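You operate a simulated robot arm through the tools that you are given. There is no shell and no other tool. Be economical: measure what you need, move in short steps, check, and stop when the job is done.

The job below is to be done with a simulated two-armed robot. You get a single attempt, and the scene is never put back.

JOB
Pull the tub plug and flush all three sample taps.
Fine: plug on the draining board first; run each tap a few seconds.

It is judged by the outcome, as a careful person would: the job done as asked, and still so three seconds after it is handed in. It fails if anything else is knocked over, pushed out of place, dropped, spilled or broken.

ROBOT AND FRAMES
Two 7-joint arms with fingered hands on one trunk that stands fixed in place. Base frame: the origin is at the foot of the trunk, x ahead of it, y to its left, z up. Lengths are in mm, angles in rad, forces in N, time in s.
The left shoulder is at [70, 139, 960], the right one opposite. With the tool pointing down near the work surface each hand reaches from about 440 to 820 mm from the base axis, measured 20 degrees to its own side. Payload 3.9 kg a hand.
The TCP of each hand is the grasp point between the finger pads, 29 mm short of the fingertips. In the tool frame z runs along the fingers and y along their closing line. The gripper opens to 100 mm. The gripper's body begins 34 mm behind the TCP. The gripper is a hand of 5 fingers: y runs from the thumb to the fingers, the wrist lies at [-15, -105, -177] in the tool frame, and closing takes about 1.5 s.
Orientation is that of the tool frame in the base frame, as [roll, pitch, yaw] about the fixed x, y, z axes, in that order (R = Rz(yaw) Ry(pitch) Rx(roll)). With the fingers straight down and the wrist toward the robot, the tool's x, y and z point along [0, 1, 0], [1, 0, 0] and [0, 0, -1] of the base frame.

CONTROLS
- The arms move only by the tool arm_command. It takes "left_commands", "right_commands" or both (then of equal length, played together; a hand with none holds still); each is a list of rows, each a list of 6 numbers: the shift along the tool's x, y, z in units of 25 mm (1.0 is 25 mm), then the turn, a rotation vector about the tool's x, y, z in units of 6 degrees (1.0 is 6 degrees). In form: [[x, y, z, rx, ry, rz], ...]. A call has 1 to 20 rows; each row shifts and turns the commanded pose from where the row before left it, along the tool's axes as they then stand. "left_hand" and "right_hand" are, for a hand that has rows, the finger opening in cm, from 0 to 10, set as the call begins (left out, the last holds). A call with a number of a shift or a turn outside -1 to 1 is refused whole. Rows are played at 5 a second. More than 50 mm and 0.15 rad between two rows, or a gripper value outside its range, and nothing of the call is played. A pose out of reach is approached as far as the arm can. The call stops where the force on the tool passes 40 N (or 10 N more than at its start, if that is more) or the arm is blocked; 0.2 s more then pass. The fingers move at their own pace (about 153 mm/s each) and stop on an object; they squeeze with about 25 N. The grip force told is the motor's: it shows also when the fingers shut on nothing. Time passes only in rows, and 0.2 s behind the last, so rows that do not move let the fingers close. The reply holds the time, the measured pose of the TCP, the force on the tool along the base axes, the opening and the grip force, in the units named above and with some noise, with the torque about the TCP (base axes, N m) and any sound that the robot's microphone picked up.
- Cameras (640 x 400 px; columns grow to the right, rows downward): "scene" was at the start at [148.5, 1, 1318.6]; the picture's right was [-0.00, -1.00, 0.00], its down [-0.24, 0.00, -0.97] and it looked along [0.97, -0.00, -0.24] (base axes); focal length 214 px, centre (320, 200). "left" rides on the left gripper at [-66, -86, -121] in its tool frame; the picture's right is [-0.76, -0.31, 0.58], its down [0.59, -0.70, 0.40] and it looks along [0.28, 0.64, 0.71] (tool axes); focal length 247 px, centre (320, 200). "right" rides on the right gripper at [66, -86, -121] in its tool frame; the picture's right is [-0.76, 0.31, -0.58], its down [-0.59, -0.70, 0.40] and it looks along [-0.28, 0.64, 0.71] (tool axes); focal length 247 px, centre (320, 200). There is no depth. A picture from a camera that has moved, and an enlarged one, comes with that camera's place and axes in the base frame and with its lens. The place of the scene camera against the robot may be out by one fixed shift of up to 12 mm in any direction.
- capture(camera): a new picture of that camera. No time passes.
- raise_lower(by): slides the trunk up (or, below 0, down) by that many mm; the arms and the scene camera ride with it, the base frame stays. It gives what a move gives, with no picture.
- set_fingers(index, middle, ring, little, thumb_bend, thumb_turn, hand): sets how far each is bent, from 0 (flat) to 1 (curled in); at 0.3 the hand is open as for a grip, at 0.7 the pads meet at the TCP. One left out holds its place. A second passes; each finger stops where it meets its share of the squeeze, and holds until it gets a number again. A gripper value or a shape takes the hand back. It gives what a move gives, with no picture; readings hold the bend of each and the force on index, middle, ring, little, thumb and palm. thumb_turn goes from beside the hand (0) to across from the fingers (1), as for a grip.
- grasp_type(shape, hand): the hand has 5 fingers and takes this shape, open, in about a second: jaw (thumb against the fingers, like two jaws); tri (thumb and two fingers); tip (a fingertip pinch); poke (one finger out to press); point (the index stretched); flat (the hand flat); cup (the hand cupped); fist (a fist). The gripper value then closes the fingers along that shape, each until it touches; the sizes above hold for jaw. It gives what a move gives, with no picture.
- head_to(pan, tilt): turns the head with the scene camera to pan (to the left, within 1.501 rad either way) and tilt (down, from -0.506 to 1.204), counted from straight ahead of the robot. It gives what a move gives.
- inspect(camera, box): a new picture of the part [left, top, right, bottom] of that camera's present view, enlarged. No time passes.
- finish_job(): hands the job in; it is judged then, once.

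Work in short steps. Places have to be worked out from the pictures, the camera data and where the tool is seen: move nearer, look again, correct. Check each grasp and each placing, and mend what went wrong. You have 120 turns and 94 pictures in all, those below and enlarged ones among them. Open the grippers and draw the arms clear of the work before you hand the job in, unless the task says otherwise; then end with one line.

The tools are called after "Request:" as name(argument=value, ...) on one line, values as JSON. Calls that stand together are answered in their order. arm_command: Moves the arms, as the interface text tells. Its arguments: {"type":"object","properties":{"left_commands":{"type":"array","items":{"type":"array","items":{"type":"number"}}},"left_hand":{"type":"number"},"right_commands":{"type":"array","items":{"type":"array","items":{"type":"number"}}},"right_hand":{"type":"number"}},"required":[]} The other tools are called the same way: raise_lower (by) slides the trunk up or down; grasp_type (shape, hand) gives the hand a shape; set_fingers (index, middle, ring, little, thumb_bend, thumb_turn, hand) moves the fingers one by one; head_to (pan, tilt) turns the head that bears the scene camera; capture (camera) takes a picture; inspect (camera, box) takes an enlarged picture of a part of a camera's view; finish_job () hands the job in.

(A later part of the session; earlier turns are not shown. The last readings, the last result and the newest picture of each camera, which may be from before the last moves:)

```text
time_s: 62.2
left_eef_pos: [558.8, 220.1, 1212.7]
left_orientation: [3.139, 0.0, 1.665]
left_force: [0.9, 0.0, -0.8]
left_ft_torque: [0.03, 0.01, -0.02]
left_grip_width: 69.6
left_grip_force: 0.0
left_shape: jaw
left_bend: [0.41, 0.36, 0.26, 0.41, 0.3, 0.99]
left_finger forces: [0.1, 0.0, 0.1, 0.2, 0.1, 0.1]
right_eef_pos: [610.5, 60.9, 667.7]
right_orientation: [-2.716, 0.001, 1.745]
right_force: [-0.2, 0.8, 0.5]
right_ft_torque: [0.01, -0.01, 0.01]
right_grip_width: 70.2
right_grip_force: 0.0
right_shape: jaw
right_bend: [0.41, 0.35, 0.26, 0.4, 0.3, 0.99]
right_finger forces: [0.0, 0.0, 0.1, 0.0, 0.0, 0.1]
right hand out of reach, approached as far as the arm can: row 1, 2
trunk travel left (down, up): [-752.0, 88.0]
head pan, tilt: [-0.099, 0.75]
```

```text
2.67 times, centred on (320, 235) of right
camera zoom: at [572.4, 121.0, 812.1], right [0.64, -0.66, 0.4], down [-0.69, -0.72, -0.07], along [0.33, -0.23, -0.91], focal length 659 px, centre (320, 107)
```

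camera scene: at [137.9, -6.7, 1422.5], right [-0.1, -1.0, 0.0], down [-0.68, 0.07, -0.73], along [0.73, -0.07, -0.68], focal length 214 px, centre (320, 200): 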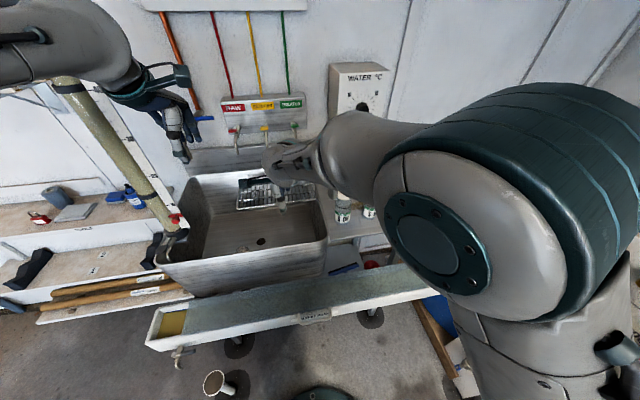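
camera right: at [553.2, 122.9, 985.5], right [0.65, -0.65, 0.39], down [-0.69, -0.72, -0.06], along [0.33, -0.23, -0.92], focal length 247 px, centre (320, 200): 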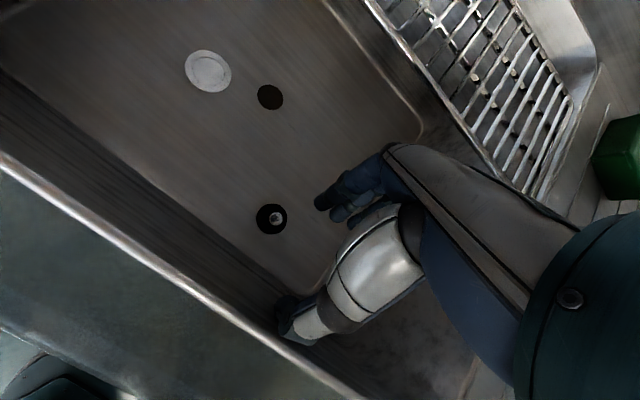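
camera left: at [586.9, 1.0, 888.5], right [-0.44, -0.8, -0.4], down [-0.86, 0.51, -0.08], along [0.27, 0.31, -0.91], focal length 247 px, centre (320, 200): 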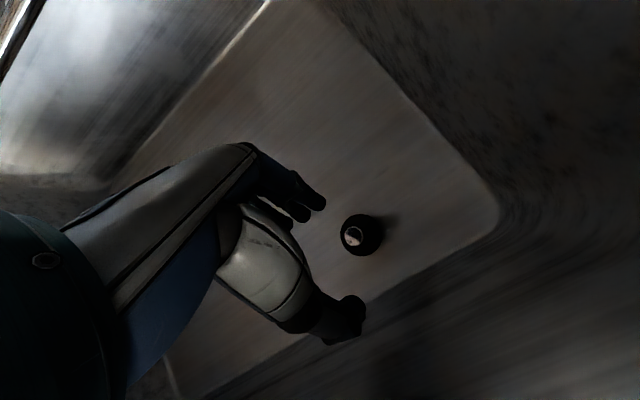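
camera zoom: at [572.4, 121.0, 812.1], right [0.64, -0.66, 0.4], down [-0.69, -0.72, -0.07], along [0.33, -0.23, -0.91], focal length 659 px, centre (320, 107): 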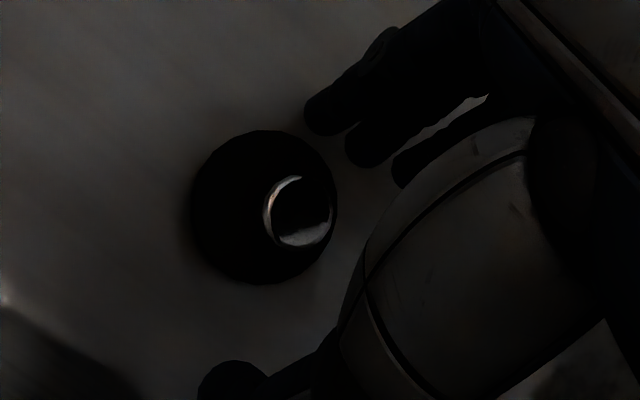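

Reach limit from above. I raise the hand 30 mm, lower the trunk 30 mm (net zero) to gain margin, then correct laterally.

Request:
arm_command(right_commands=[[0, -0.25, -0.55, 0, 0, 0], [0, -0.25, -0.55, 0, 0, 0]])

Request:
raise_lower(by=-30)

```text
time_s: 62.8
left_eef_pos: [560.1, 221.6, 1211.8]
left_orientation: [3.139, 0.0, 1.664]
left_force: [-0.4, -0.1, -0.8]
left_ft_torque: [0.01, 0.0, -0.01]
left_grip_width: 69.8
left_grip_force: 0.1
left_shape: jaw
left_bend: [0.41, 0.36, 0.26, 0.41, 0.3, 0.99]
left_finger forces: [0.0, 0.1, 0.0, 0.0, 0.0, 0.0]
right_eef_pos: [617.1, 66.9, 689.5]
right_orientation: [-2.703, 0.001, 1.748]
right_force: [0.2, 0.5, -1.1]
right_ft_torque: [-0.01, 0.01, 0.0]
right_grip_width: 70.2
right_grip_force: 0.0
right_shape: jaw
right_bend: [0.41, 0.35, 0.26, 0.4, 0.3, 0.99]
right_finger forces: [0.1, 0.0, 0.0, 0.1, 0.0, 0.1]
right hand out of reach, approached as far as the arm can: row 1, 2
trunk travel left (down, up): [-752.0, 88.0]
head pan, tilt: [-0.099, 0.75]
```

```text
time_s: 63.5
left_eef_pos: [556.9, 222.1, 1182.6]
left_orientation: [3.138, 0.0, 1.665]
left_force: [-0.1, 0.1, 0.6]
left_ft_torque: [-0.01, 0.01, 0.0]
left_grip_width: 69.6
left_grip_force: 0.1
left_shape: jaw
left_bend: [0.41, 0.36, 0.26, 0.41, 0.3, 0.99]
left_finger forces: [0.1, 0.0, 0.0, 0.1, 0.0, 0.0]
right_eef_pos: [621.2, 65.3, 668.0]
right_orientation: [-2.72, 0.003, 1.742]
right_force: [-0.4, 0.2, -0.5]
right_ft_torque: [0.0, -0.01, -0.02]
right_grip_width: 70.4
right_grip_force: 0.1
right_shape: jaw
right_bend: [0.41, 0.35, 0.26, 0.4, 0.3, 0.99]
right_finger forces: [0.0, 0.0, 0.0, 0.0, 0.0, 0.1]
trunk travel left (down, up): [-722.0, 118.0]
head pan, tilt: [-0.099, 0.75]
```

Now at [621,65,668]; I make the final small correction to ≈[615,68,659].

Request:
arm_command(right_commands=[[0.18, -0.02, 0.2, 0, 0, 0], [0, 0, 0.2, 0, 0, 0], [0, 0, 0, 0, 0, 0]])

Request:
inspect(camera="right", box=[220, 160, 420, 310])

```text
time_s: 64.3
left_eef_pos: [557.8, 221.1, 1183.6]
left_orientation: [3.138, 0.003, 1.665]
left_force: [-0.1, -0.3, -0.2]
left_ft_torque: [0.0, 0.01, 0.01]
left_grip_width: 69.7
left_grip_force: 0.0
left_shape: jaw
left_bend: [0.41, 0.36, 0.26, 0.41, 0.3, 0.99]
left_finger forces: [0.1, 0.0, 0.0, 0.1, 0.1, 0.0]
right_eef_pos: [624.4, 68.1, 667.6]
right_orientation: [-2.739, 0.005, 1.737]
right_force: [0.5, -0.4, -1.2]
right_ft_torque: [0.0, 0.01, -0.02]
right_grip_width: 70.3
right_grip_force: 0.0
right_shape: jaw
right_bend: [0.41, 0.35, 0.26, 0.4, 0.3, 0.99]
right_finger forces: [0.1, 0.1, 0.1, 0.0, 0.0, 0.0]
trunk travel left (down, up): [-722.0, 118.0]
head pan, tilt: [-0.099, 0.75]
```

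```text
2.67 times, centred on (320, 235) of right
camera zoom: at [581.6, 127.4, 812.4], right [0.63, -0.66, 0.41], down [-0.69, -0.71, -0.09], along [0.35, -0.23, -0.91], focal length 659 px, centre (320, 107)
```

zoom: 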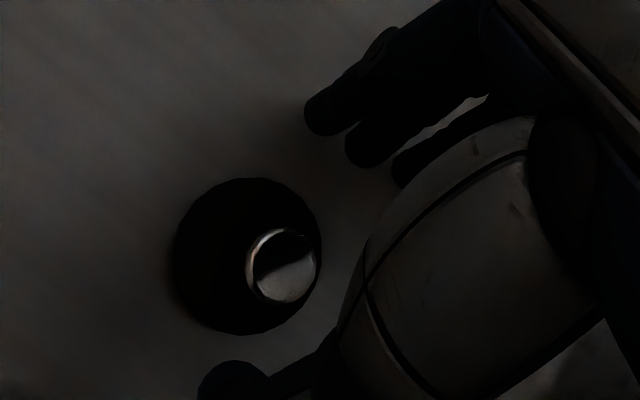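

The arm is at a joint limit here, but the trunk itself can lower the hand: 9 mm more puts the knob between thumb and fingers; then close.

Request:
raise_lower(by=-10)

Request:
arm_command(right_commands=[[0, 0, 0, 0, 0, 0], [0, 0, 0, 0, 0, 0], [0, 0, 0, 0, 0, 0], [0, 0, 0, 0, 0, 0], [0, 0, 0, 0, 0, 0], [0, 0, 0, 0, 0, 0], [0, 0, 0, 0, 0, 0], [0, 0, 0, 0, 0, 0]], right_hand=0)

Request:
inspect(camera="right", box=[220, 160, 420, 310])

```text
time_s: 64.9
left_eef_pos: [552.7, 222.0, 1175.7]
left_orientation: [3.133, 0.001, 1.665]
left_force: [-0.1, 0.1, -0.3]
left_ft_torque: [0.0, 0.04, 0.02]
left_grip_width: 69.2
left_grip_force: 0.1
left_shape: jaw
left_bend: [0.41, 0.36, 0.26, 0.41, 0.3, 0.99]
left_finger forces: [0.2, 0.0, 0.0, 0.0, 0.1, 0.0]
right_eef_pos: [628.2, 68.8, 669.7]
right_orientation: [-2.761, 0.008, 1.735]
right_force: [-0.2, 0.7, -0.4]
right_ft_torque: [0.02, 0.0, 0.01]
right_grip_width: 70.1
right_grip_force: 0.0
right_shape: jaw
right_bend: [0.41, 0.35, 0.26, 0.4, 0.3, 0.99]
right_finger forces: [0.0, 0.0, 0.0, 0.0, 0.0, 0.0]
trunk travel left (down, up): [-712.0, 128.0]
head pan, tilt: [-0.099, 0.75]
```

```text
time_s: 66.9
left_eef_pos: [554.7, 219.3, 1170.7]
left_orientation: [3.136, -0.001, 1.662]
left_force: [-1.2, -1.3, 0.6]
left_ft_torque: [-0.02, 0.02, 0.01]
left_grip_width: 69.8
left_grip_force: 0.1
left_shape: jaw
left_bend: [0.41, 0.36, 0.26, 0.41, 0.3, 0.99]
left_finger forces: [0.0, 0.0, 0.1, 0.1, 0.0, 0.0]
right_eef_pos: [632.5, 68.9, 669.4]
right_orientation: [-2.766, 0.003, 1.731]
right_force: [-9.9, 0.8, 22.9]
right_ft_torque: [-0.16, 0.78, -0.06]
right_grip_width: 9.4
right_grip_force: 25.2
right_shape: jaw
right_bend: [0.71, 0.7, 0.7, 0.7, 0.41, 1.0]
right_finger forces: [6.3, 1.2, 0.0, 0.1, 27.2, 0.1]
trunk travel left (down, up): [-712.0, 128.0]
head pan, tilt: [-0.099, 0.75]
stopped in row 8 (right hand): the arm was blocked; the commanded pose is now the measured one
```

```text
2.67 times, centred on (320, 235) of right
camera zoom: at [586.2, 127.1, 813.3], right [0.61, -0.67, 0.43], down [-0.7, -0.71, -0.11], along [0.38, -0.23, -0.9], focal length 659 px, centre (320, 107)
```

zoom: 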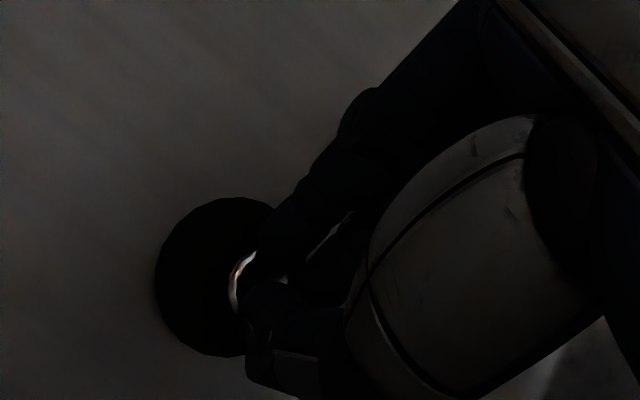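

Index and thumb hold something with 27 N, though the arm reported a block. I lift gently with the trunk and look.

Request:
raise_lower(by=40)

Request:
inspect(camera="right", box=[180, 120, 460, 360])

```text
time_s: 67.7
left_eef_pos: [560.7, 221.8, 1210.8]
left_orientation: [3.14, 0.002, 1.665]
left_force: [0.1, 0.3, -0.5]
left_ft_torque: [0.01, -0.04, -0.01]
left_grip_width: 69.6
left_grip_force: 0.1
left_shape: jaw
left_bend: [0.41, 0.36, 0.26, 0.41, 0.3, 0.99]
left_finger forces: [0.0, 0.0, 0.1, 0.0, 0.0, 0.0]
right_eef_pos: [632.8, 66.5, 704.1]
right_orientation: [-2.753, 0.005, 1.731]
right_force: [1.0, -0.7, -0.7]
right_ft_torque: [0.01, 0.0, 0.02]
right_grip_width: 4.2
right_grip_force: 24.8
right_shape: jaw
right_bend: [0.7, 0.7, 0.7, 0.7, 0.75, 1.0]
right_finger forces: [14.4, 3.5, 0.0, 0.0, 15.6, 0.0]
trunk travel left (down, up): [-752.0, 88.0]
head pan, tilt: [-0.099, 0.75]
```

```text
1.67 times, centred on (320, 240) of right
camera zoom: at [588.7, 126.2, 847.6], right [0.62, -0.66, 0.42], down [-0.7, -0.71, -0.1], along [0.37, -0.23, -0.9], focal length 412 px, centre (320, 133)
```

zoom: 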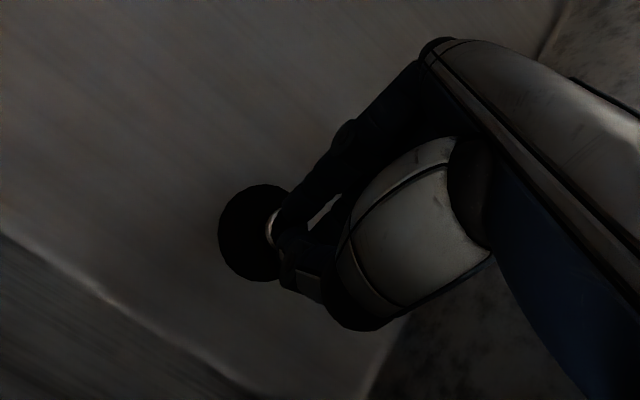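

The plug appears lifted with the hand. I rise to z≈730, back off 27 mm to clear the rack edge, and check.

Request:
arm_command(right_commands=[[0, -0.2, -0.48, 0, 0, 0], [0, -0.2, -0.48, 0, 0, 0], [0, -0.5, 0.2, 0, 0, 0], [0, -0.5, 0.2, 0, 0, 0], [0, 0, 0, 0, 0, 0]])

Request:
inspect(camera="right", box=[180, 120, 460, 360])

```text
time_s: 68.9
left_eef_pos: [559.9, 221.3, 1212.7]
left_orientation: [-3.141, -0.001, 1.664]
left_force: [0.3, -0.2, 0.5]
left_ft_torque: [-0.02, 0.01, -0.03]
left_grip_width: 69.5
left_grip_force: 0.1
left_shape: jaw
left_bend: [0.41, 0.36, 0.26, 0.41, 0.3, 0.99]
left_finger forces: [0.0, 0.0, 0.0, 0.0, 0.1, 0.0]
right_eef_pos: [635.5, 71.5, 720.0]
right_orientation: [-2.752, 0.006, 1.733]
right_force: [-0.7, -0.8, -0.1]
right_ft_torque: [-0.01, -0.04, 0.0]
right_grip_width: 3.9
right_grip_force: 24.6
right_shape: jaw
right_bend: [0.7, 0.7, 0.7, 0.7, 0.75, 1.0]
right_finger forces: [13.5, 0.0, 0.0, 0.0, 15.4, 0.0]
right hand out of reach, approached as far as the arm can: row 1, 2, 3, 4
trunk travel left (down, up): [-752.0, 88.0]
head pan, tilt: [-0.099, 0.75]
```

```text
1.67 times, centred on (320, 240) of right
camera zoom: at [591.2, 130.9, 864.8], right [0.62, -0.66, 0.42], down [-0.7, -0.71, -0.1], along [0.37, -0.23, -0.9], focal length 412 px, centre (320, 133)
```

zoom: 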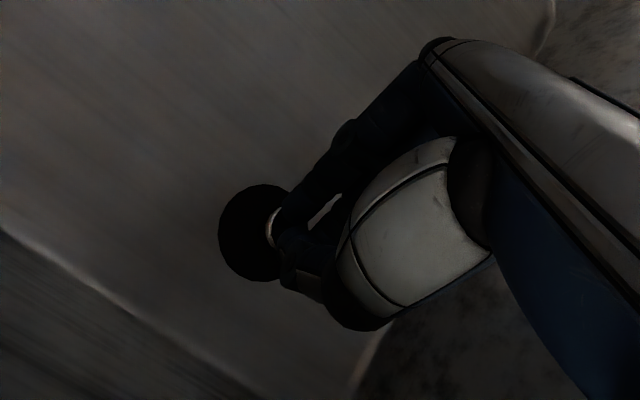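

The plug is held. The arm is at its tilt limit, so I raise 25 mm with the trunk, then reduce the tilt while backing off.

Request:
raise_lower(by=25)

Request:
arm_command(right_commands=[[0, 0, 0, -0.7, 0, 0], [0, -0.3, 0.1, -0.7, 0, 0], [0, -0.4, 0.1, 0, 0, 0], [0, -0.4, 0.1, 0, 0, 0]])

```text
time_s: 69.6
left_eef_pos: [559.6, 220.7, 1235.0]
left_orientation: [3.14, 0.001, 1.666]
left_force: [-0.2, 0.2, -0.3]
left_ft_torque: [0.01, 0.04, -0.03]
left_grip_width: 69.5
left_grip_force: 0.0
left_shape: jaw
left_bend: [0.41, 0.36, 0.26, 0.41, 0.3, 0.99]
left_finger forces: [0.0, 0.0, 0.0, 0.1, 0.1, 0.0]
right_eef_pos: [636.6, 71.6, 746.8]
right_orientation: [-2.753, 0.004, 1.733]
right_force: [-0.2, -0.6, -0.9]
right_ft_torque: [-0.05, 0.01, 0.0]
right_grip_width: 4.1
right_grip_force: 25.1
right_shape: jaw
right_bend: [0.7, 0.7, 0.7, 0.7, 0.75, 1.0]
right_finger forces: [13.5, 0.1, 0.0, 0.0, 15.5, 0.0]
trunk travel left (down, up): [-777.0, 63.0]
head pan, tilt: [-0.099, 0.75]
```

```text
time_s: 70.6
left_eef_pos: [560.0, 220.4, 1235.6]
left_orientation: [-3.141, -0.001, 1.666]
left_force: [-0.3, 0.2, -0.4]
left_ft_torque: [-0.03, 0.02, -0.02]
left_grip_width: 69.9
left_grip_force: 0.0
left_shape: jaw
left_bend: [0.41, 0.36, 0.26, 0.41, 0.3, 0.99]
left_finger forces: [0.0, 0.0, 0.1, 0.0, 0.0, 0.0]
right_eef_pos: [654.4, 76.4, 726.8]
right_orientation: [-2.897, 0.006, 1.733]
right_force: [0.1, -0.2, 0.1]
right_ft_torque: [-0.02, -0.02, 0.01]
right_grip_width: 4.0
right_grip_force: 25.3
right_shape: jaw
right_bend: [0.7, 0.7, 0.7, 0.7, 0.75, 1.0]
right_finger forces: [12.8, 0.0, 0.1, 0.0, 15.4, 0.0]
right hand out of reach, approached as far as the arm can: row 1, 2, 3, 4
trunk travel left (down, up): [-777.0, 63.0]
head pan, tilt: [-0.099, 0.75]
```

Still limited; I try a plain backward move to see how the arm responds.

Request:
arm_command(right_commands=[[-0.2, -0.5, 0.12, 0, 0, 0], [-0.2, -0.5, 0.12, 0, 0, 0], [0, 0, 0, 0, 0, 0]])

Request:
inspect(camera="scene", box=[140, 80, 540, 360])

```text
time_s: 71.4
left_eef_pos: [560.8, 220.6, 1236.2]
left_orientation: [3.141, 0.002, 1.664]
left_force: [-0.4, 1.3, -0.1]
left_ft_torque: [-0.01, -0.02, -0.01]
left_grip_width: 69.7
left_grip_force: 0.1
left_shape: jaw
left_bend: [0.41, 0.36, 0.26, 0.41, 0.3, 0.99]
left_finger forces: [0.0, 0.0, 0.1, 0.1, 0.0, 0.0]
right_eef_pos: [655.0, 76.4, 724.5]
right_orientation: [-2.9, 0.006, 1.736]
right_force: [-1.0, 0.8, -0.4]
right_ft_torque: [0.01, -0.02, 0.0]
right_grip_width: 3.9
right_grip_force: 25.0
right_shape: jaw
right_bend: [0.7, 0.7, 0.7, 0.7, 0.75, 1.0]
right_finger forces: [12.8, 0.0, 0.0, 0.1, 15.3, 0.0]
right hand out of reach, approached as far as the arm can: row 1, 2
trunk travel left (down, up): [-777.0, 63.0]
head pan, tilt: [-0.099, 0.75]
```

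```text
1.43 times, centred on (340, 220) of scene
camera zoom: at [137.7, -7.1, 1447.4], right [-0.1, -1.0, 0.0], down [-0.68, 0.07, -0.73], along [0.73, -0.07, -0.68], focal length 306 px, centre (291, 171)
```

zoom: 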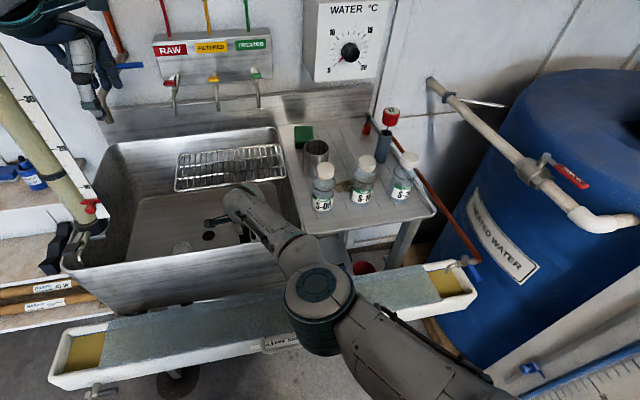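

The right elbow has dropped low, with the forearm near the rim. I try a small upward move to let the arm re-solve.

Request:
arm_command(right_commands=[[0, -0.25, -0.6, 0, 0, 0], [0, -0.25, -0.3, 0, 0, -0.6], [0, 0, 0, 0, 0, -0.6]])

```text
time_s: 72.2
left_eef_pos: [559.8, 220.8, 1236.3]
left_orientation: [3.141, 0.001, 1.666]
left_force: [-0.2, -0.4, 0.0]
left_ft_torque: [-0.01, -0.02, -0.01]
left_grip_width: 69.8
left_grip_force: 0.1
left_shape: jaw
left_bend: [0.41, 0.36, 0.26, 0.41, 0.3, 0.99]
left_finger forces: [0.1, 0.0, 0.0, 0.0, 0.0, 0.0]
right_eef_pos: [659.2, 82.2, 741.1]
right_orientation: [-2.899, -0.021, 1.843]
right_force: [-0.2, -0.3, -0.6]
right_ft_torque: [0.0, 0.01, 0.0]
right_grip_width: 4.1
right_grip_force: 24.6
right_shape: jaw
right_bend: [0.7, 0.7, 0.7, 0.7, 0.75, 1.0]
right_finger forces: [12.8, 0.0, 0.0, 0.0, 15.2, 0.1]
right hand out of reach, approached as far as the arm can: row 1, 2, 3
trunk travel left (down, up): [-777.0, 63.0]
head pan, tilt: [-0.099, 0.75]
```

It follows rotations. I keep yawing so the knuckles turn away from the rack.

Request:
arm_command(right_commands=[[0, -0.2, 0, 0, 0, -0.8], [0, -0.2, 0, 0, 0, -0.8], [0, -0.2, 0, 0, 0, -0.8], [0, -0.2, 0, 0, 0, -0.8]])

Request:
capture(camera="right")

Request:
capture(camera="scene")

```text
time_s: 73.2
left_eef_pos: [559.6, 220.5, 1236.6]
left_orientation: [-3.14, 0.001, 1.664]
left_force: [0.0, 0.2, 0.1]
left_ft_torque: [-0.01, 0.0, 0.0]
left_grip_width: 69.7
left_grip_force: 0.1
left_shape: jaw
left_bend: [0.41, 0.36, 0.26, 0.41, 0.3, 0.99]
left_finger forces: [0.0, 0.0, 0.0, 0.1, 0.1, 0.1]
right_eef_pos: [639.4, 111.5, 745.9]
right_orientation: [-2.923, -0.103, 2.183]
right_force: [-1.2, -0.3, 0.2]
right_ft_torque: [0.0, -0.01, -0.02]
right_grip_width: 4.0
right_grip_force: 24.6
right_shape: jaw
right_bend: [0.7, 0.7, 0.7, 0.7, 0.75, 1.0]
right_finger forces: [12.6, 0.0, 0.0, 0.1, 15.3, 0.0]
right hand out of reach, approached as far as the arm can: row 1, 2, 3, 4
trunk travel left (down, up): [-777.0, 63.0]
head pan, tilt: [-0.099, 0.75]
```

```text
33 pictures are left
camera right: at [562.7, 120.3, 888.7], right [0.81, -0.41, 0.42], down [-0.31, -0.9, -0.29], along [0.5, 0.11, -0.86], focal length 247 px, centre (320, 200)
```

right: 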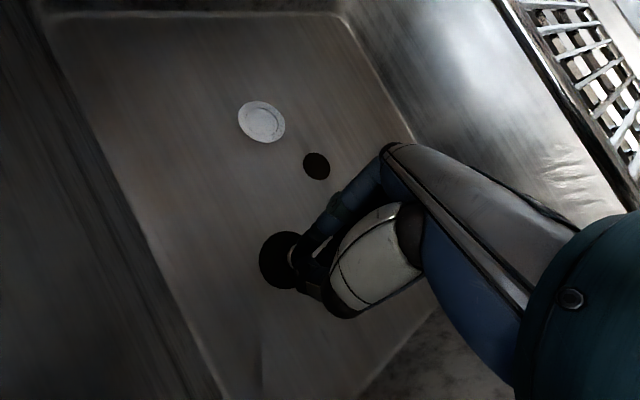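

```text
32 pictures are left
camera scene: at [137.7, -7.2, 1447.4], right [-0.1, -1.0, 0.0], down [-0.68, 0.07, -0.73], along [0.73, -0.07, -0.68], focal length 214 px, centre (320, 200)
```

scene: 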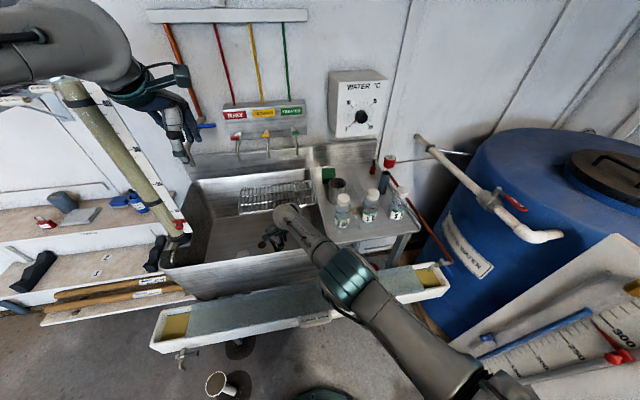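

Good: it is turning and backing off the rack. A bit more yaw, then trunk up.

Request:
arm_command(right_commands=[[0, -0.2, 0, 0, 0, -0.8], [0, -0.2, 0, 0, 0, -0.8], [0, -0.2, 0, 0, 0, -0.8], [0, -0.2, 0, 0, 0, -0.8]])

Request:
inspect(camera="scene", box=[200, 150, 400, 300])

```text
time_s: 74.2
left_eef_pos: [560.2, 220.3, 1236.3]
left_orientation: [3.141, 0.001, 1.664]
left_force: [0.0, 0.3, 0.0]
left_ft_torque: [-0.01, -0.01, 0.02]
left_grip_width: 69.6
left_grip_force: 0.1
left_shape: jaw
left_bend: [0.41, 0.36, 0.26, 0.41, 0.3, 0.99]
left_finger forces: [0.0, 0.1, 0.1, 0.0, 0.0, 0.0]
right_eef_pos: [623.9, 106.8, 750.3]
right_orientation: [-2.968, -0.168, 2.516]
right_force: [0.2, 0.0, 0.2]
right_ft_torque: [-0.01, 0.01, 0.01]
right_grip_width: 4.0
right_grip_force: 25.6
right_shape: jaw
right_bend: [0.7, 0.7, 0.7, 0.7, 0.75, 1.0]
right_finger forces: [12.6, 0.0, 0.0, 0.0, 15.4, 0.0]
right hand out of reach, approached as far as the arm can: row 1
trunk travel left (down, up): [-777.0, 63.0]
head pan, tilt: [-0.099, 0.75]
```

```text
2.67 times, centred on (300, 225) of scene
camera zoom: at [137.9, -7.6, 1447.4], right [-0.1, -1.0, 0.0], down [-0.68, 0.07, -0.73], along [0.73, -0.07, -0.68], focal length 572 px, centre (373, 133)
```

zoom: 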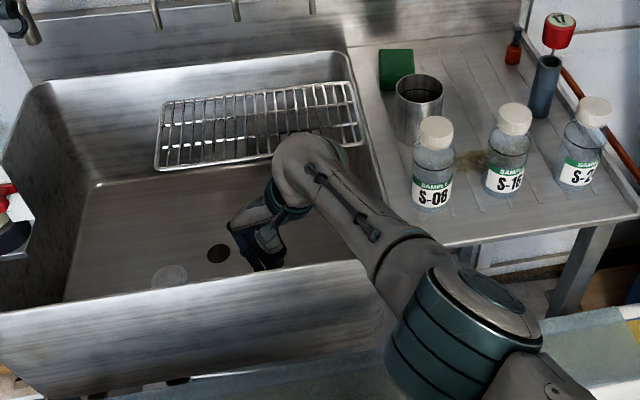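

No longer flagged as out of reach, and the hand is clear of the rack edge. Lift straight up 200 mm.

Request:
arm_command(right_commands=[[0.167, -0.171, -0.971, 0, 0, 0], [0.167, -0.171, -0.971, 0, 0, 0], [0.167, -0.171, -0.971, 0, 0, 0], [0.167, -0.171, -0.971, 0, 0, 0], [0.167, -0.171, -0.971, 0, 0, 0], [0.167, -0.171, -0.971, 0, 0, 0], [0.167, -0.171, -0.971, 0, 0, 0], [0.167, -0.171, -0.971, 0, 0, 0]])

Request:
inspect(camera="scene", box=[200, 100, 480, 310])

```text
time_s: 76.0
left_eef_pos: [558.4, 220.3, 1236.2]
left_orientation: [3.14, 0.004, 1.665]
left_force: [0.6, 0.3, 0.5]
left_ft_torque: [0.02, 0.02, 0.03]
left_grip_width: 69.8
left_grip_force: 0.0
left_shape: jaw
left_bend: [0.41, 0.36, 0.26, 0.41, 0.3, 0.99]
left_finger forces: [0.1, 0.0, 0.0, 0.0, 0.1, 0.0]
right_eef_pos: [622.6, 104.7, 949.3]
right_orientation: [-2.966, -0.169, 2.511]
right_force: [-0.1, -0.3, -0.9]
right_ft_torque: [-0.03, -0.03, 0.02]
right_grip_width: 3.9
right_grip_force: 25.3
right_shape: jaw
right_bend: [0.7, 0.7, 0.7, 0.7, 0.75, 1.0]
right_finger forces: [12.4, 0.1, 0.0, 0.0, 14.7, 0.0]
trunk travel left (down, up): [-777.0, 63.0]
head pan, tilt: [-0.099, 0.75]
```

```text
1.90 times, centred on (340, 205) of scene
camera zoom: at [136.8, -6.7, 1447.5], right [-0.1, -1.0, 0.0], down [-0.68, 0.07, -0.73], along [0.73, -0.07, -0.68], focal length 408 px, centre (282, 190)
```

zoom: 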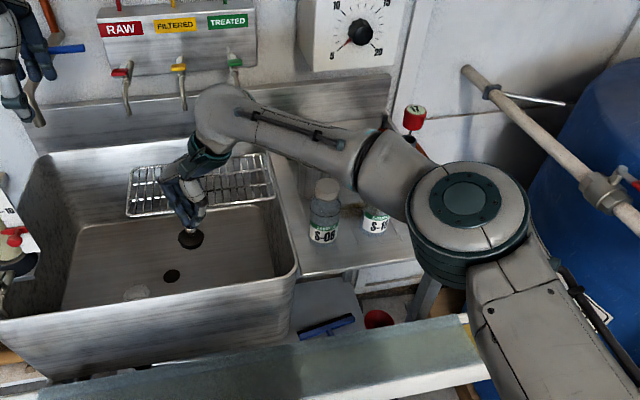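

Plug held well at the fingertips. I rise another 150 mm while moving right.

Request:
arm_command(right_commands=[[-0.29, -0.82, -0.94, 0, 0, 0], [-0.29, -0.82, -0.94, 0, 0, 0], [-0.29, -0.82, -0.94, 0, 0, 0], [-0.29, -0.82, -0.94, 0, 0, 0], [-0.29, -0.82, -0.94, 0, 0, 0], [-0.29, -0.82, -0.94, 0, 0, 0]])

Request:
capture(camera="scene")

```text
time_s: 77.4
left_eef_pos: [559.9, 219.8, 1237.8]
left_orientation: [3.141, 0.002, 1.665]
left_force: [-0.1, -0.4, 0.0]
left_ft_torque: [0.02, -0.03, 0.01]
left_grip_width: 69.9
left_grip_force: 0.0
left_shape: jaw
left_bend: [0.41, 0.36, 0.26, 0.41, 0.3, 0.99]
left_finger forces: [0.0, 0.0, 0.0, 0.1, 0.0, 0.1]
right_eef_pos: [622.0, -14.8, 1100.8]
right_orientation: [-2.967, -0.169, 2.515]
right_force: [-0.8, 0.3, 0.5]
right_ft_torque: [0.01, -0.02, 0.0]
right_grip_width: 4.0
right_grip_force: 25.0
right_shape: jaw
right_bend: [0.7, 0.7, 0.7, 0.7, 0.75, 1.0]
right_finger forces: [12.2, 0.1, 0.0, 0.0, 14.8, 0.0]
trunk travel left (down, up): [-777.0, 63.0]
head pan, tilt: [-0.099, 0.75]
```

```text
29 pictures are left
camera scene: at [136.9, -7.9, 1447.5], right [-0.1, -1.0, 0.0], down [-0.68, 0.07, -0.73], along [0.73, -0.07, -0.68], focal length 214 px, centre (320, 200)
```

scene: 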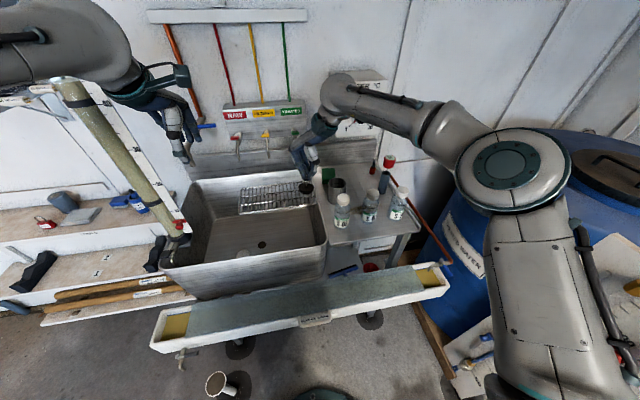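

I yaw the hand back to face forward, then move over the free spot on the board at z≈1100.

Request:
arm_command(right_commands=[[0, 0, 0, 0, 0, 0.84], [0, 0, 0, 0, 0, 0.84], [0, 0, 0, 0, 0, 0.84], [0, 0, 0, 0, 0, 0.84], [0, 0, 0, 0, 0, 0.84], [0, 0, 0, 0, 0, 0.84], [0, 0, 0, 0, 0, 0.84], [0, 0, 0, 0, 0, 0.84], [0, 0, 0, 0, 0, 0.84], [-0.915, 0.3, -0.072, 0, 0, 0], [-0.915, 0.3, -0.072, 0, 0, 0], [-0.915, 0.3, -0.072, 0, 0, 0], [-0.915, 0.3, -0.072, 0, 0, 0], [-0.915, 0.3, -0.072, 0, 0, 0], [-0.915, 0.3, -0.072, 0, 0, 0], [-0.915, 0.3, -0.072, 0, 0, 0], [-0.915, 0.3, -0.072, 0, 0, 0], [-0.915, 0.3, -0.072, 0, 0, 0]])

Request:
capture(camera="right")

```text
time_s: 81.2
left_eef_pos: [561.5, 219.9, 1235.7]
left_orientation: [3.141, 0.0, 1.666]
left_force: [0.3, 0.4, 0.1]
left_ft_torque: [0.04, 0.01, -0.02]
left_grip_width: 69.7
left_grip_force: 0.0
left_shape: jaw
left_bend: [0.41, 0.36, 0.26, 0.41, 0.3, 0.99]
left_finger forces: [0.1, 0.0, 0.1, 0.1, 0.0, 0.0]
right_eef_pos: [726.2, -207.6, 1101.2]
right_orientation: [-2.9, 0.002, 1.738]
right_force: [-1.1, -0.4, -0.5]
right_ft_torque: [0.0, -0.02, 0.0]
right_grip_width: 3.9
right_grip_force: 24.7
right_shape: jaw
right_bend: [0.7, 0.7, 0.7, 0.7, 0.75, 1.0]
right_finger forces: [11.9, 0.0, 0.0, 0.1, 14.6, 0.0]
trunk travel left (down, up): [-777.0, 63.0]
head pan, tilt: [-0.099, 0.75]
```

```text
28 pictures are left
camera right: at [661.7, -151.0, 1239.4], right [0.56, -0.67, 0.49], down [-0.67, -0.71, -0.22], along [0.49, -0.21, -0.85], focal length 247 px, centre (320, 200)
```

right: 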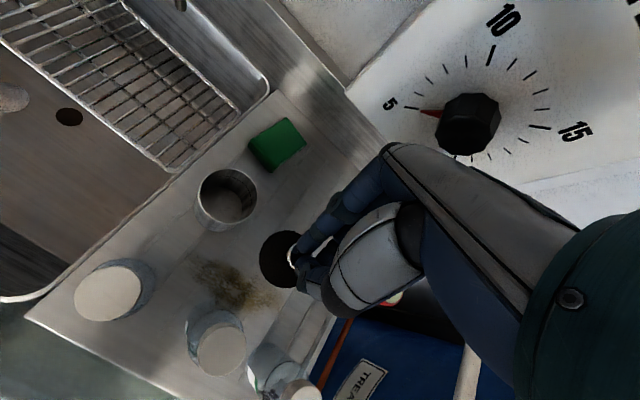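

The hand is over the board; plug centre ≈[707,-201]. I shift it to ≈[735,-225], clear of cup, bottles and flag, and go down to z≈950.

Request:
arm_command(right_commands=[[-0.53, 0.45, -0.11, 0, 0, 0], [-0.53, 0.45, -0.11, 0, 0, 0], [0, 0.239, 0.971, 0, 0, 0], [0, 0.239, 0.971, 0, 0, 0], [0, 0.239, 0.971, 0, 0, 0], [0, 0.239, 0.971, 0, 0, 0], [0, 0.239, 0.971, 0, 0, 0]])

Request:
capture(camera="right")

Request:
inspect(camera="scene", box=[300, 120, 440, 240])

```text
time_s: 82.8
left_eef_pos: [561.0, 220.0, 1236.0]
left_orientation: [-3.141, 0.0, 1.665]
left_force: [-0.5, -1.2, 0.3]
left_ft_torque: [0.01, -0.02, 0.01]
left_grip_width: 69.6
left_grip_force: 0.0
left_shape: jaw
left_bend: [0.41, 0.36, 0.26, 0.41, 0.3, 0.99]
left_finger forces: [0.0, 0.0, 0.0, 0.0, 0.0, 0.0]
right_eef_pos: [732.8, -227.8, 972.4]
right_orientation: [-2.9, 0.003, 1.737]
right_force: [0.4, -0.4, 0.4]
right_ft_torque: [0.03, -0.01, -0.02]
right_grip_width: 3.9
right_grip_force: 24.6
right_shape: jaw
right_bend: [0.7, 0.7, 0.7, 0.7, 0.75, 1.0]
right_finger forces: [11.7, 0.1, 0.1, 0.0, 14.5, 0.0]
right hand out of reach, approached as far as the arm can: row 1, 2
trunk travel left (down, up): [-777.0, 63.0]
head pan, tilt: [-0.099, 0.75]
```

```text
27 pictures are left
camera right: at [668.4, -171.8, 1110.4], right [0.56, -0.67, 0.49], down [-0.67, -0.71, -0.22], along [0.49, -0.21, -0.84], focal length 247 px, centre (320, 200)
```

right: 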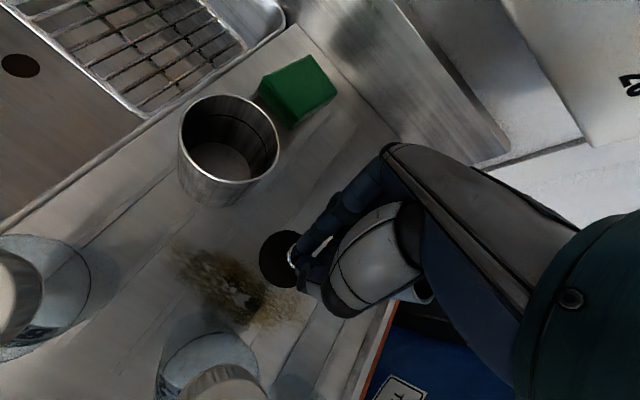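

```text
3.33 times, centred on (370, 180) of scene
camera zoom: at [138.3, -7.6, 1447.4], right [-0.1, -0.99, 0.0], down [-0.68, 0.07, -0.73], along [0.73, -0.07, -0.68], focal length 715 px, centre (153, 267)
```

zoom: 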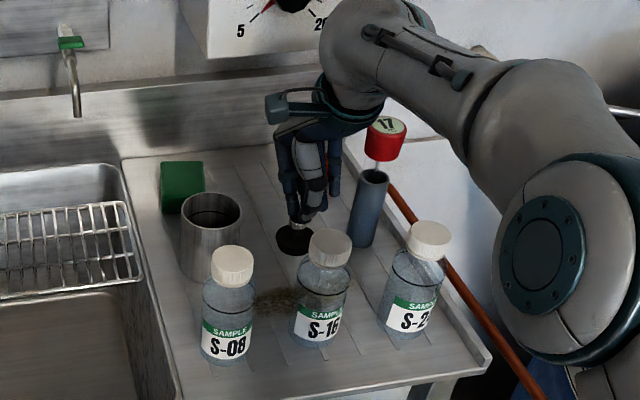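

Good spot: plug ≈[709,-222], clear all round. Lower in small steps until it touches.

Request:
arm_command(right_commands=[[0, 0.12, 0.485, 0, 0, 0], [0, 0.12, 0.485, 0, 0, 0], [0, 0.05, 0.2, 0, 0, 0], [0, 0, 0, 0, 0, 0]])

Request:
arm_command(right_commands=[[0, 0.03, 0.14, 0, 0, 0], [0, 0.03, 0.14, 0, 0, 0], [0, 0, 0, 0, 0, 0]])

Request:
inspect(camera="scene", box=[330, 150, 410, 220])

```text
time_s: 83.8
left_eef_pos: [560.4, 220.6, 1235.8]
left_orientation: [3.141, -0.001, 1.665]
left_force: [0.6, -0.6, 0.0]
left_ft_torque: [-0.01, 0.01, -0.02]
left_grip_width: 69.6
left_grip_force: 0.0
left_shape: jaw
left_bend: [0.41, 0.36, 0.26, 0.41, 0.3, 0.99]
left_finger forces: [0.0, 0.1, 0.0, 0.0, 0.0, 0.0]
right_eef_pos: [732.6, -226.2, 942.9]
right_orientation: [-2.899, 0.005, 1.739]
right_force: [0.9, 0.0, -0.6]
right_ft_torque: [0.04, 0.0, -0.02]
right_grip_width: 3.8
right_grip_force: 25.0
right_shape: jaw
right_bend: [0.7, 0.7, 0.7, 0.7, 0.75, 1.0]
right_finger forces: [11.8, 0.0, 0.0, 0.0, 14.5, 0.1]
trunk travel left (down, up): [-777.0, 63.0]
head pan, tilt: [-0.099, 0.75]
```

```text
time_s: 84.6
left_eef_pos: [559.3, 221.0, 1236.7]
left_orientation: [3.14, 0.0, 1.665]
left_force: [0.3, -0.9, 0.2]
left_ft_torque: [-0.01, 0.0, -0.01]
left_grip_width: 69.9
left_grip_force: 0.1
left_shape: jaw
left_bend: [0.41, 0.36, 0.26, 0.41, 0.3, 0.99]
left_finger forces: [0.1, 0.0, 0.1, 0.0, 0.0, 0.0]
right_eef_pos: [733.1, -226.6, 935.7]
right_orientation: [-2.899, 0.004, 1.738]
right_force: [-0.3, 0.2, -0.8]
right_ft_torque: [0.03, -0.03, -0.03]
right_grip_width: 4.3
right_grip_force: 25.0
right_shape: jaw
right_bend: [0.7, 0.7, 0.7, 0.7, 0.75, 1.0]
right_finger forces: [11.7, 0.0, 0.0, 0.1, 14.5, 0.0]
trunk travel left (down, up): [-777.0, 63.0]
head pan, tilt: [-0.099, 0.75]
```

```text
5.71 times, centred on (370, 185) of scene
camera zoom: at [137.6, -7.1, 1447.4], right [-0.1, -1.0, 0.0], down [-0.68, 0.07, -0.73], along [0.73, -0.07, -0.68], focal length 1226 px, centre (34, 286)
```

zoom: 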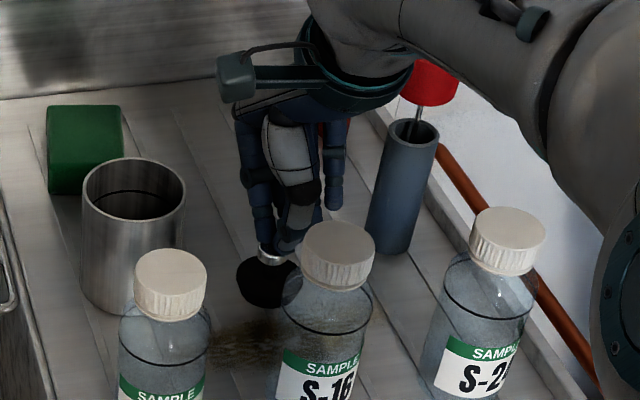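

Still off the surface. Continue in small steps.

Request:
arm_command(right_commands=[[0, 0.03, 0.14, 0, 0, 0], [0, 0.03, 0.14, 0, 0, 0], [0, 0, 0, 0, 0, 0]])

Request:
arm_command(right_commands=[[0, 0.03, 0.14, 0, 0, 0], [0, 0, 0, 0, 0, 0]])

Request:
arm_command(right_commands=[[0, 0.03, 0.14, 0, 0, 0], [0, 0, 0, 0, 0, 0]])

```text
time_s: 85.4
left_eef_pos: [560.3, 220.7, 1236.0]
left_orientation: [3.141, 0.0, 1.665]
left_force: [0.4, 0.4, 0.1]
left_ft_torque: [-0.01, -0.03, 0.0]
left_grip_width: 69.6
left_grip_force: 0.0
left_shape: jaw
left_bend: [0.41, 0.36, 0.26, 0.41, 0.3, 0.99]
left_finger forces: [0.0, 0.1, 0.1, 0.0, 0.0, 0.1]
right_eef_pos: [732.0, -227.5, 928.1]
right_orientation: [-2.9, 0.004, 1.737]
right_force: [0.0, 0.5, 0.4]
right_ft_torque: [0.05, -0.01, -0.02]
right_grip_width: 4.0
right_grip_force: 25.3
right_shape: jaw
right_bend: [0.7, 0.7, 0.7, 0.7, 0.75, 1.0]
right_finger forces: [11.7, 0.1, 0.0, 0.1, 14.5, 0.1]
trunk travel left (down, up): [-777.0, 63.0]
head pan, tilt: [-0.099, 0.75]
```

```text
time_s: 86.0
left_eef_pos: [560.0, 221.5, 1236.1]
left_orientation: [3.141, -0.002, 1.665]
left_force: [0.1, -0.2, -0.4]
left_ft_torque: [-0.01, 0.0, 0.0]
left_grip_width: 69.8
left_grip_force: 0.1
left_shape: jaw
left_bend: [0.41, 0.36, 0.26, 0.41, 0.3, 0.99]
left_finger forces: [0.1, 0.1, 0.0, 0.1, 0.1, 0.1]
right_eef_pos: [732.7, -226.5, 924.6]
right_orientation: [-2.901, 0.005, 1.736]
right_force: [0.0, 0.7, 0.1]
right_ft_torque: [0.0, -0.04, 0.01]
right_grip_width: 4.1
right_grip_force: 25.5
right_shape: jaw
right_bend: [0.7, 0.7, 0.7, 0.7, 0.75, 1.0]
right_finger forces: [11.7, 0.0, 0.0, 0.0, 14.5, 0.1]
trunk travel left (down, up): [-777.0, 63.0]
head pan, tilt: [-0.099, 0.75]
```

```text
time_s: 86.6
left_eef_pos: [560.0, 219.4, 1236.6]
left_orientation: [3.139, 0.001, 1.665]
left_force: [0.1, 0.9, -0.1]
left_ft_torque: [-0.01, 0.0, -0.01]
left_grip_width: 69.3
left_grip_force: 0.1
left_shape: jaw
left_bend: [0.41, 0.36, 0.26, 0.41, 0.3, 0.99]
left_finger forces: [0.1, 0.0, 0.1, 0.0, 0.0, 0.0]
right_eef_pos: [733.5, -225.7, 921.6]
right_orientation: [-2.901, 0.006, 1.737]
right_force: [-0.5, -0.5, 2.9]
right_ft_torque: [0.0, 0.04, 0.02]
right_grip_width: 4.3
right_grip_force: 25.1
right_shape: jaw
right_bend: [0.7, 0.7, 0.7, 0.7, 0.75, 1.0]
right_finger forces: [12.8, 0.0, 0.1, 0.0, 15.9, 0.0]
trunk travel left (down, up): [-777.0, 63.0]
head pan, tilt: [-0.099, 0.75]
```

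Touching. One tiny step more, then open gently and let the plug settle.

Request:
arm_command(right_commands=[[0, 0.02, 0.1, 0, 0, 0], [0, 0, 0, 0, 0, 0]])

Request:
arm_command(right_commands=[[0, 0, 0, 0, 0, 0], [0, 0, 0, 0, 0, 0], [0, 0, 0, 0, 0, 0], [0, 0, 0, 0, 0, 0]], right_hand=4)

Request:
inspect(camera="right", box=[140, 120, 460, 360])

```text
time_s: 87.2
left_eef_pos: [559.4, 221.7, 1237.4]
left_orientation: [3.141, 0.003, 1.666]
left_force: [-0.1, 0.3, -1.1]
left_ft_torque: [-0.02, 0.0, 0.02]
left_grip_width: 69.6
left_grip_force: 0.0
left_shape: jaw
left_bend: [0.41, 0.36, 0.26, 0.41, 0.3, 0.99]
left_finger forces: [0.0, 0.0, 0.0, 0.1, 0.1, 0.0]
right_eef_pos: [733.1, -227.0, 921.0]
right_orientation: [-2.904, 0.005, 1.736]
right_force: [1.7, -3.1, 11.6]
right_ft_torque: [0.01, 0.03, 0.02]
right_grip_width: 4.0
right_grip_force: 24.8
right_shape: jaw
right_bend: [0.7, 0.7, 0.7, 0.7, 0.75, 1.0]
right_finger forces: [18.2, 0.1, 0.0, 0.1, 17.8, 0.0]
trunk travel left (down, up): [-777.0, 63.0]
head pan, tilt: [-0.099, 0.75]
```

```text
time_s: 88.2
left_eef_pos: [555.2, 221.3, 1239.2]
left_orientation: [3.136, 0.003, 1.665]
left_force: [1.0, -0.2, 0.1]
left_ft_torque: [0.0, -0.02, 0.01]
left_grip_width: 69.8
left_grip_force: 0.1
left_shape: jaw
left_bend: [0.41, 0.36, 0.26, 0.41, 0.3, 0.99]
left_finger forces: [0.0, 0.0, 0.0, 0.1, 0.1, 0.0]
right_eef_pos: [729.3, -225.9, 921.9]
right_orientation: [-2.903, 0.006, 1.736]
right_force: [-4.6, 1.1, 18.2]
right_ft_torque: [0.15, 0.1, -0.02]
right_grip_width: 38.0
right_grip_force: 0.1
right_shape: jaw
right_bend: [0.79, 0.47, 0.75, 0.52, 0.41, 1.0]
right_finger forces: [20.0, 0.0, 0.0, 0.1, 0.0, 0.0]
trunk travel left (down, up): [-777.0, 63.0]
head pan, tilt: [-0.099, 0.75]
```

```text
1.67 times, centred on (300, 240) of right
camera zoom: at [664.9, -169.9, 1059.4], right [0.55, -0.67, 0.49], down [-0.67, -0.71, -0.22], along [0.5, -0.21, -0.84], focal length 412 px, centre (353, 133)
```

zoom: 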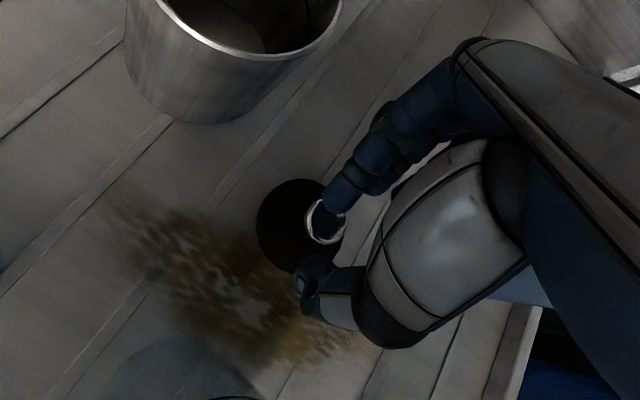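

Plug is upright on the board; the index finger rests on its knob. I rise straight up.

Request:
arm_command(right_commands=[[0, -0.06, -0.24, 0, 0, 0], [0, -0.12, -0.48, 0, 0, 0], [0, -0.24, -0.97, 0, 0, 0], [0, -0.24, -0.97, 0, 0, 0], [0, -0.24, -0.97, 0, 0, 0], [0, -0.24, -0.97, 0, 0, 0], [0, -0.24, -0.97, 0, 0, 0], [0, -0.24, -0.97, 0, 0, 0]])

Request:
capture(camera="right")

```text
time_s: 90.0
left_eef_pos: [560.2, 221.3, 1234.8]
left_orientation: [3.141, 0.002, 1.666]
left_force: [0.6, 0.2, 0.6]
left_ft_torque: [0.03, -0.03, 0.03]
left_grip_width: 69.4
left_grip_force: 0.0
left_shape: jaw
left_bend: [0.41, 0.36, 0.26, 0.41, 0.3, 0.99]
left_finger forces: [0.0, 0.1, 0.1, 0.1, 0.0, 0.0]
right_eef_pos: [732.5, -226.3, 1086.7]
right_orientation: [-2.9, 0.004, 1.736]
right_force: [-0.3, -0.2, 0.5]
right_ft_torque: [0.01, 0.0, -0.03]
right_grip_width: 40.0
right_grip_force: 0.0
right_shape: jaw
right_bend: [0.44, 0.47, 0.75, 0.52, 0.41, 1.0]
right_finger forces: [0.0, 0.0, 0.1, 0.0, 0.0, 0.1]
trunk travel left (down, up): [-777.0, 63.0]
head pan, tilt: [-0.099, 0.75]
```

```text
23 pictures are left
camera right: at [668.4, -170.2, 1224.8], right [0.55, -0.67, 0.49], down [-0.67, -0.71, -0.22], along [0.49, -0.21, -0.84], focal length 247 px, centre (320, 200)
```

right: 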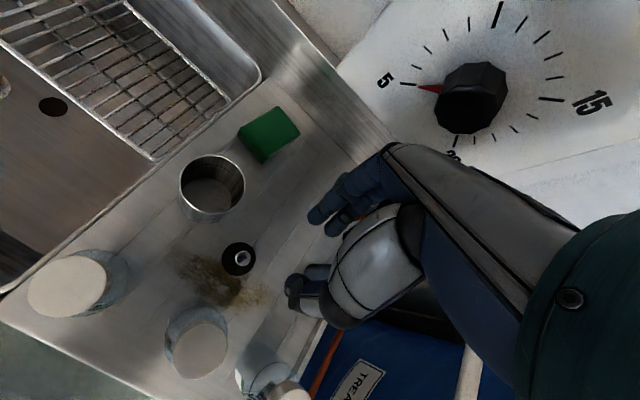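

The plug sits upright on the draining board. Now the taps: I move the right hand away and take a close look at them.

Request:
arm_command(right_commands=[[0, -0.9, -0.4, -0.5, 0, 0], [0, -0.9, -0.4, -0.5, 0, 0], [0, -0.9, -0.4, -0.5, 0, 0], [0, -0.9, -0.4, -0.5, 0, 0], [0, -0.9, -0.4, 0, 0, 0], [0, -0.9, -0.4, 0, 0, 0]])

Request:
head_to(pan=0.1, tilt=0.45)

Request:
inspect(camera="scene", box=[240, 140, 360, 215])

Request:
capture(camera="left")

```text
time_s: 91.4
left_eef_pos: [558.3, 220.3, 1238.1]
left_orientation: [3.141, -0.001, 1.665]
left_force: [-0.4, 0.0, 0.4]
left_ft_torque: [-0.03, -0.05, 0.03]
left_grip_width: 69.6
left_grip_force: 0.1
left_shape: jaw
left_bend: [0.41, 0.36, 0.26, 0.41, 0.3, 0.99]
left_finger forces: [0.0, 0.1, 0.0, 0.0, 0.1, 0.0]
right_eef_pos: [606.5, -245.7, 1162.6]
right_orientation: [-3.111, 0.006, 1.736]
right_force: [-0.9, -0.5, 0.4]
right_ft_torque: [0.02, -0.02, 0.02]
right_grip_width: 40.1
right_grip_force: 0.1
right_shape: jaw
right_bend: [0.44, 0.47, 0.75, 0.52, 0.41, 1.0]
right_finger forces: [0.0, 0.1, 0.0, 0.0, 0.1, 0.1]
trunk travel left (down, up): [-777.0, 63.0]
head pan, tilt: [-0.099, 0.75]
```

```text
time_s: 92.2
left_eef_pos: [559.3, 219.9, 1237.0]
left_orientation: [-3.141, 0.0, 1.665]
left_force: [0.0, 0.2, -0.2]
left_ft_torque: [0.01, 0.01, 0.03]
left_grip_width: 69.9
left_grip_force: 0.2
left_shape: jaw
left_bend: [0.41, 0.36, 0.26, 0.41, 0.3, 0.99]
left_finger forces: [0.0, 0.0, 0.1, 0.0, 0.0, 0.1]
right_eef_pos: [608.2, -246.9, 1160.6]
right_orientation: [-3.109, 0.005, 1.736]
right_force: [0.1, 0.0, 0.1]
right_ft_torque: [-0.01, 0.0, 0.05]
right_grip_width: 40.1
right_grip_force: 0.0
right_shape: jaw
right_bend: [0.44, 0.47, 0.75, 0.52, 0.41, 1.0]
right_finger forces: [0.0, 0.0, 0.1, 0.1, 0.0, 0.0]
trunk travel left (down, up): [-777.0, 63.0]
head pan, tilt: [0.099, 0.45]
```

```text
5.33 times, centred on (300, 178) of scene
camera zoom: at [147.0, 10.2, 1473.8], right [0.1, -1.0, 0.0], down [-0.43, -0.04, -0.9], along [0.9, 0.09, -0.44], focal length 1144 px, centre (427, 320)
```

zoom: 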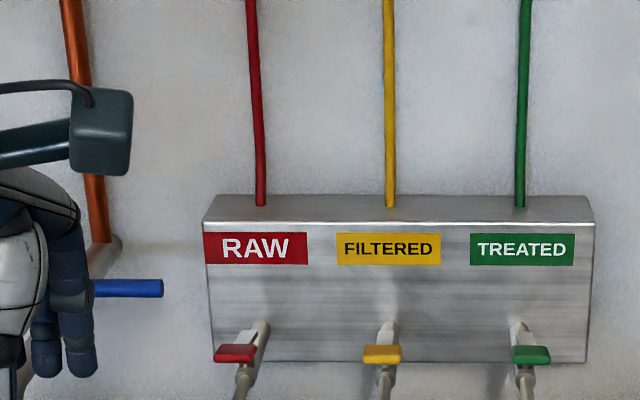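

```text
21 pictures are left
camera left: at [480.6, 147.8, 1357.5], right [-0.23, -0.78, -0.58], down [-0.75, 0.52, -0.4], along [0.61, 0.34, -0.71], focal length 247 px, centre (320, 200)
```

left: 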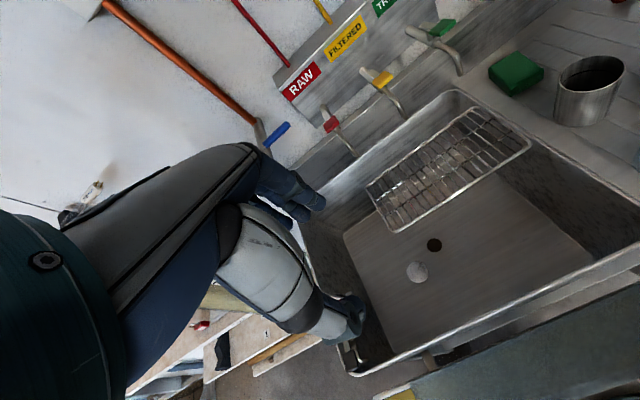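

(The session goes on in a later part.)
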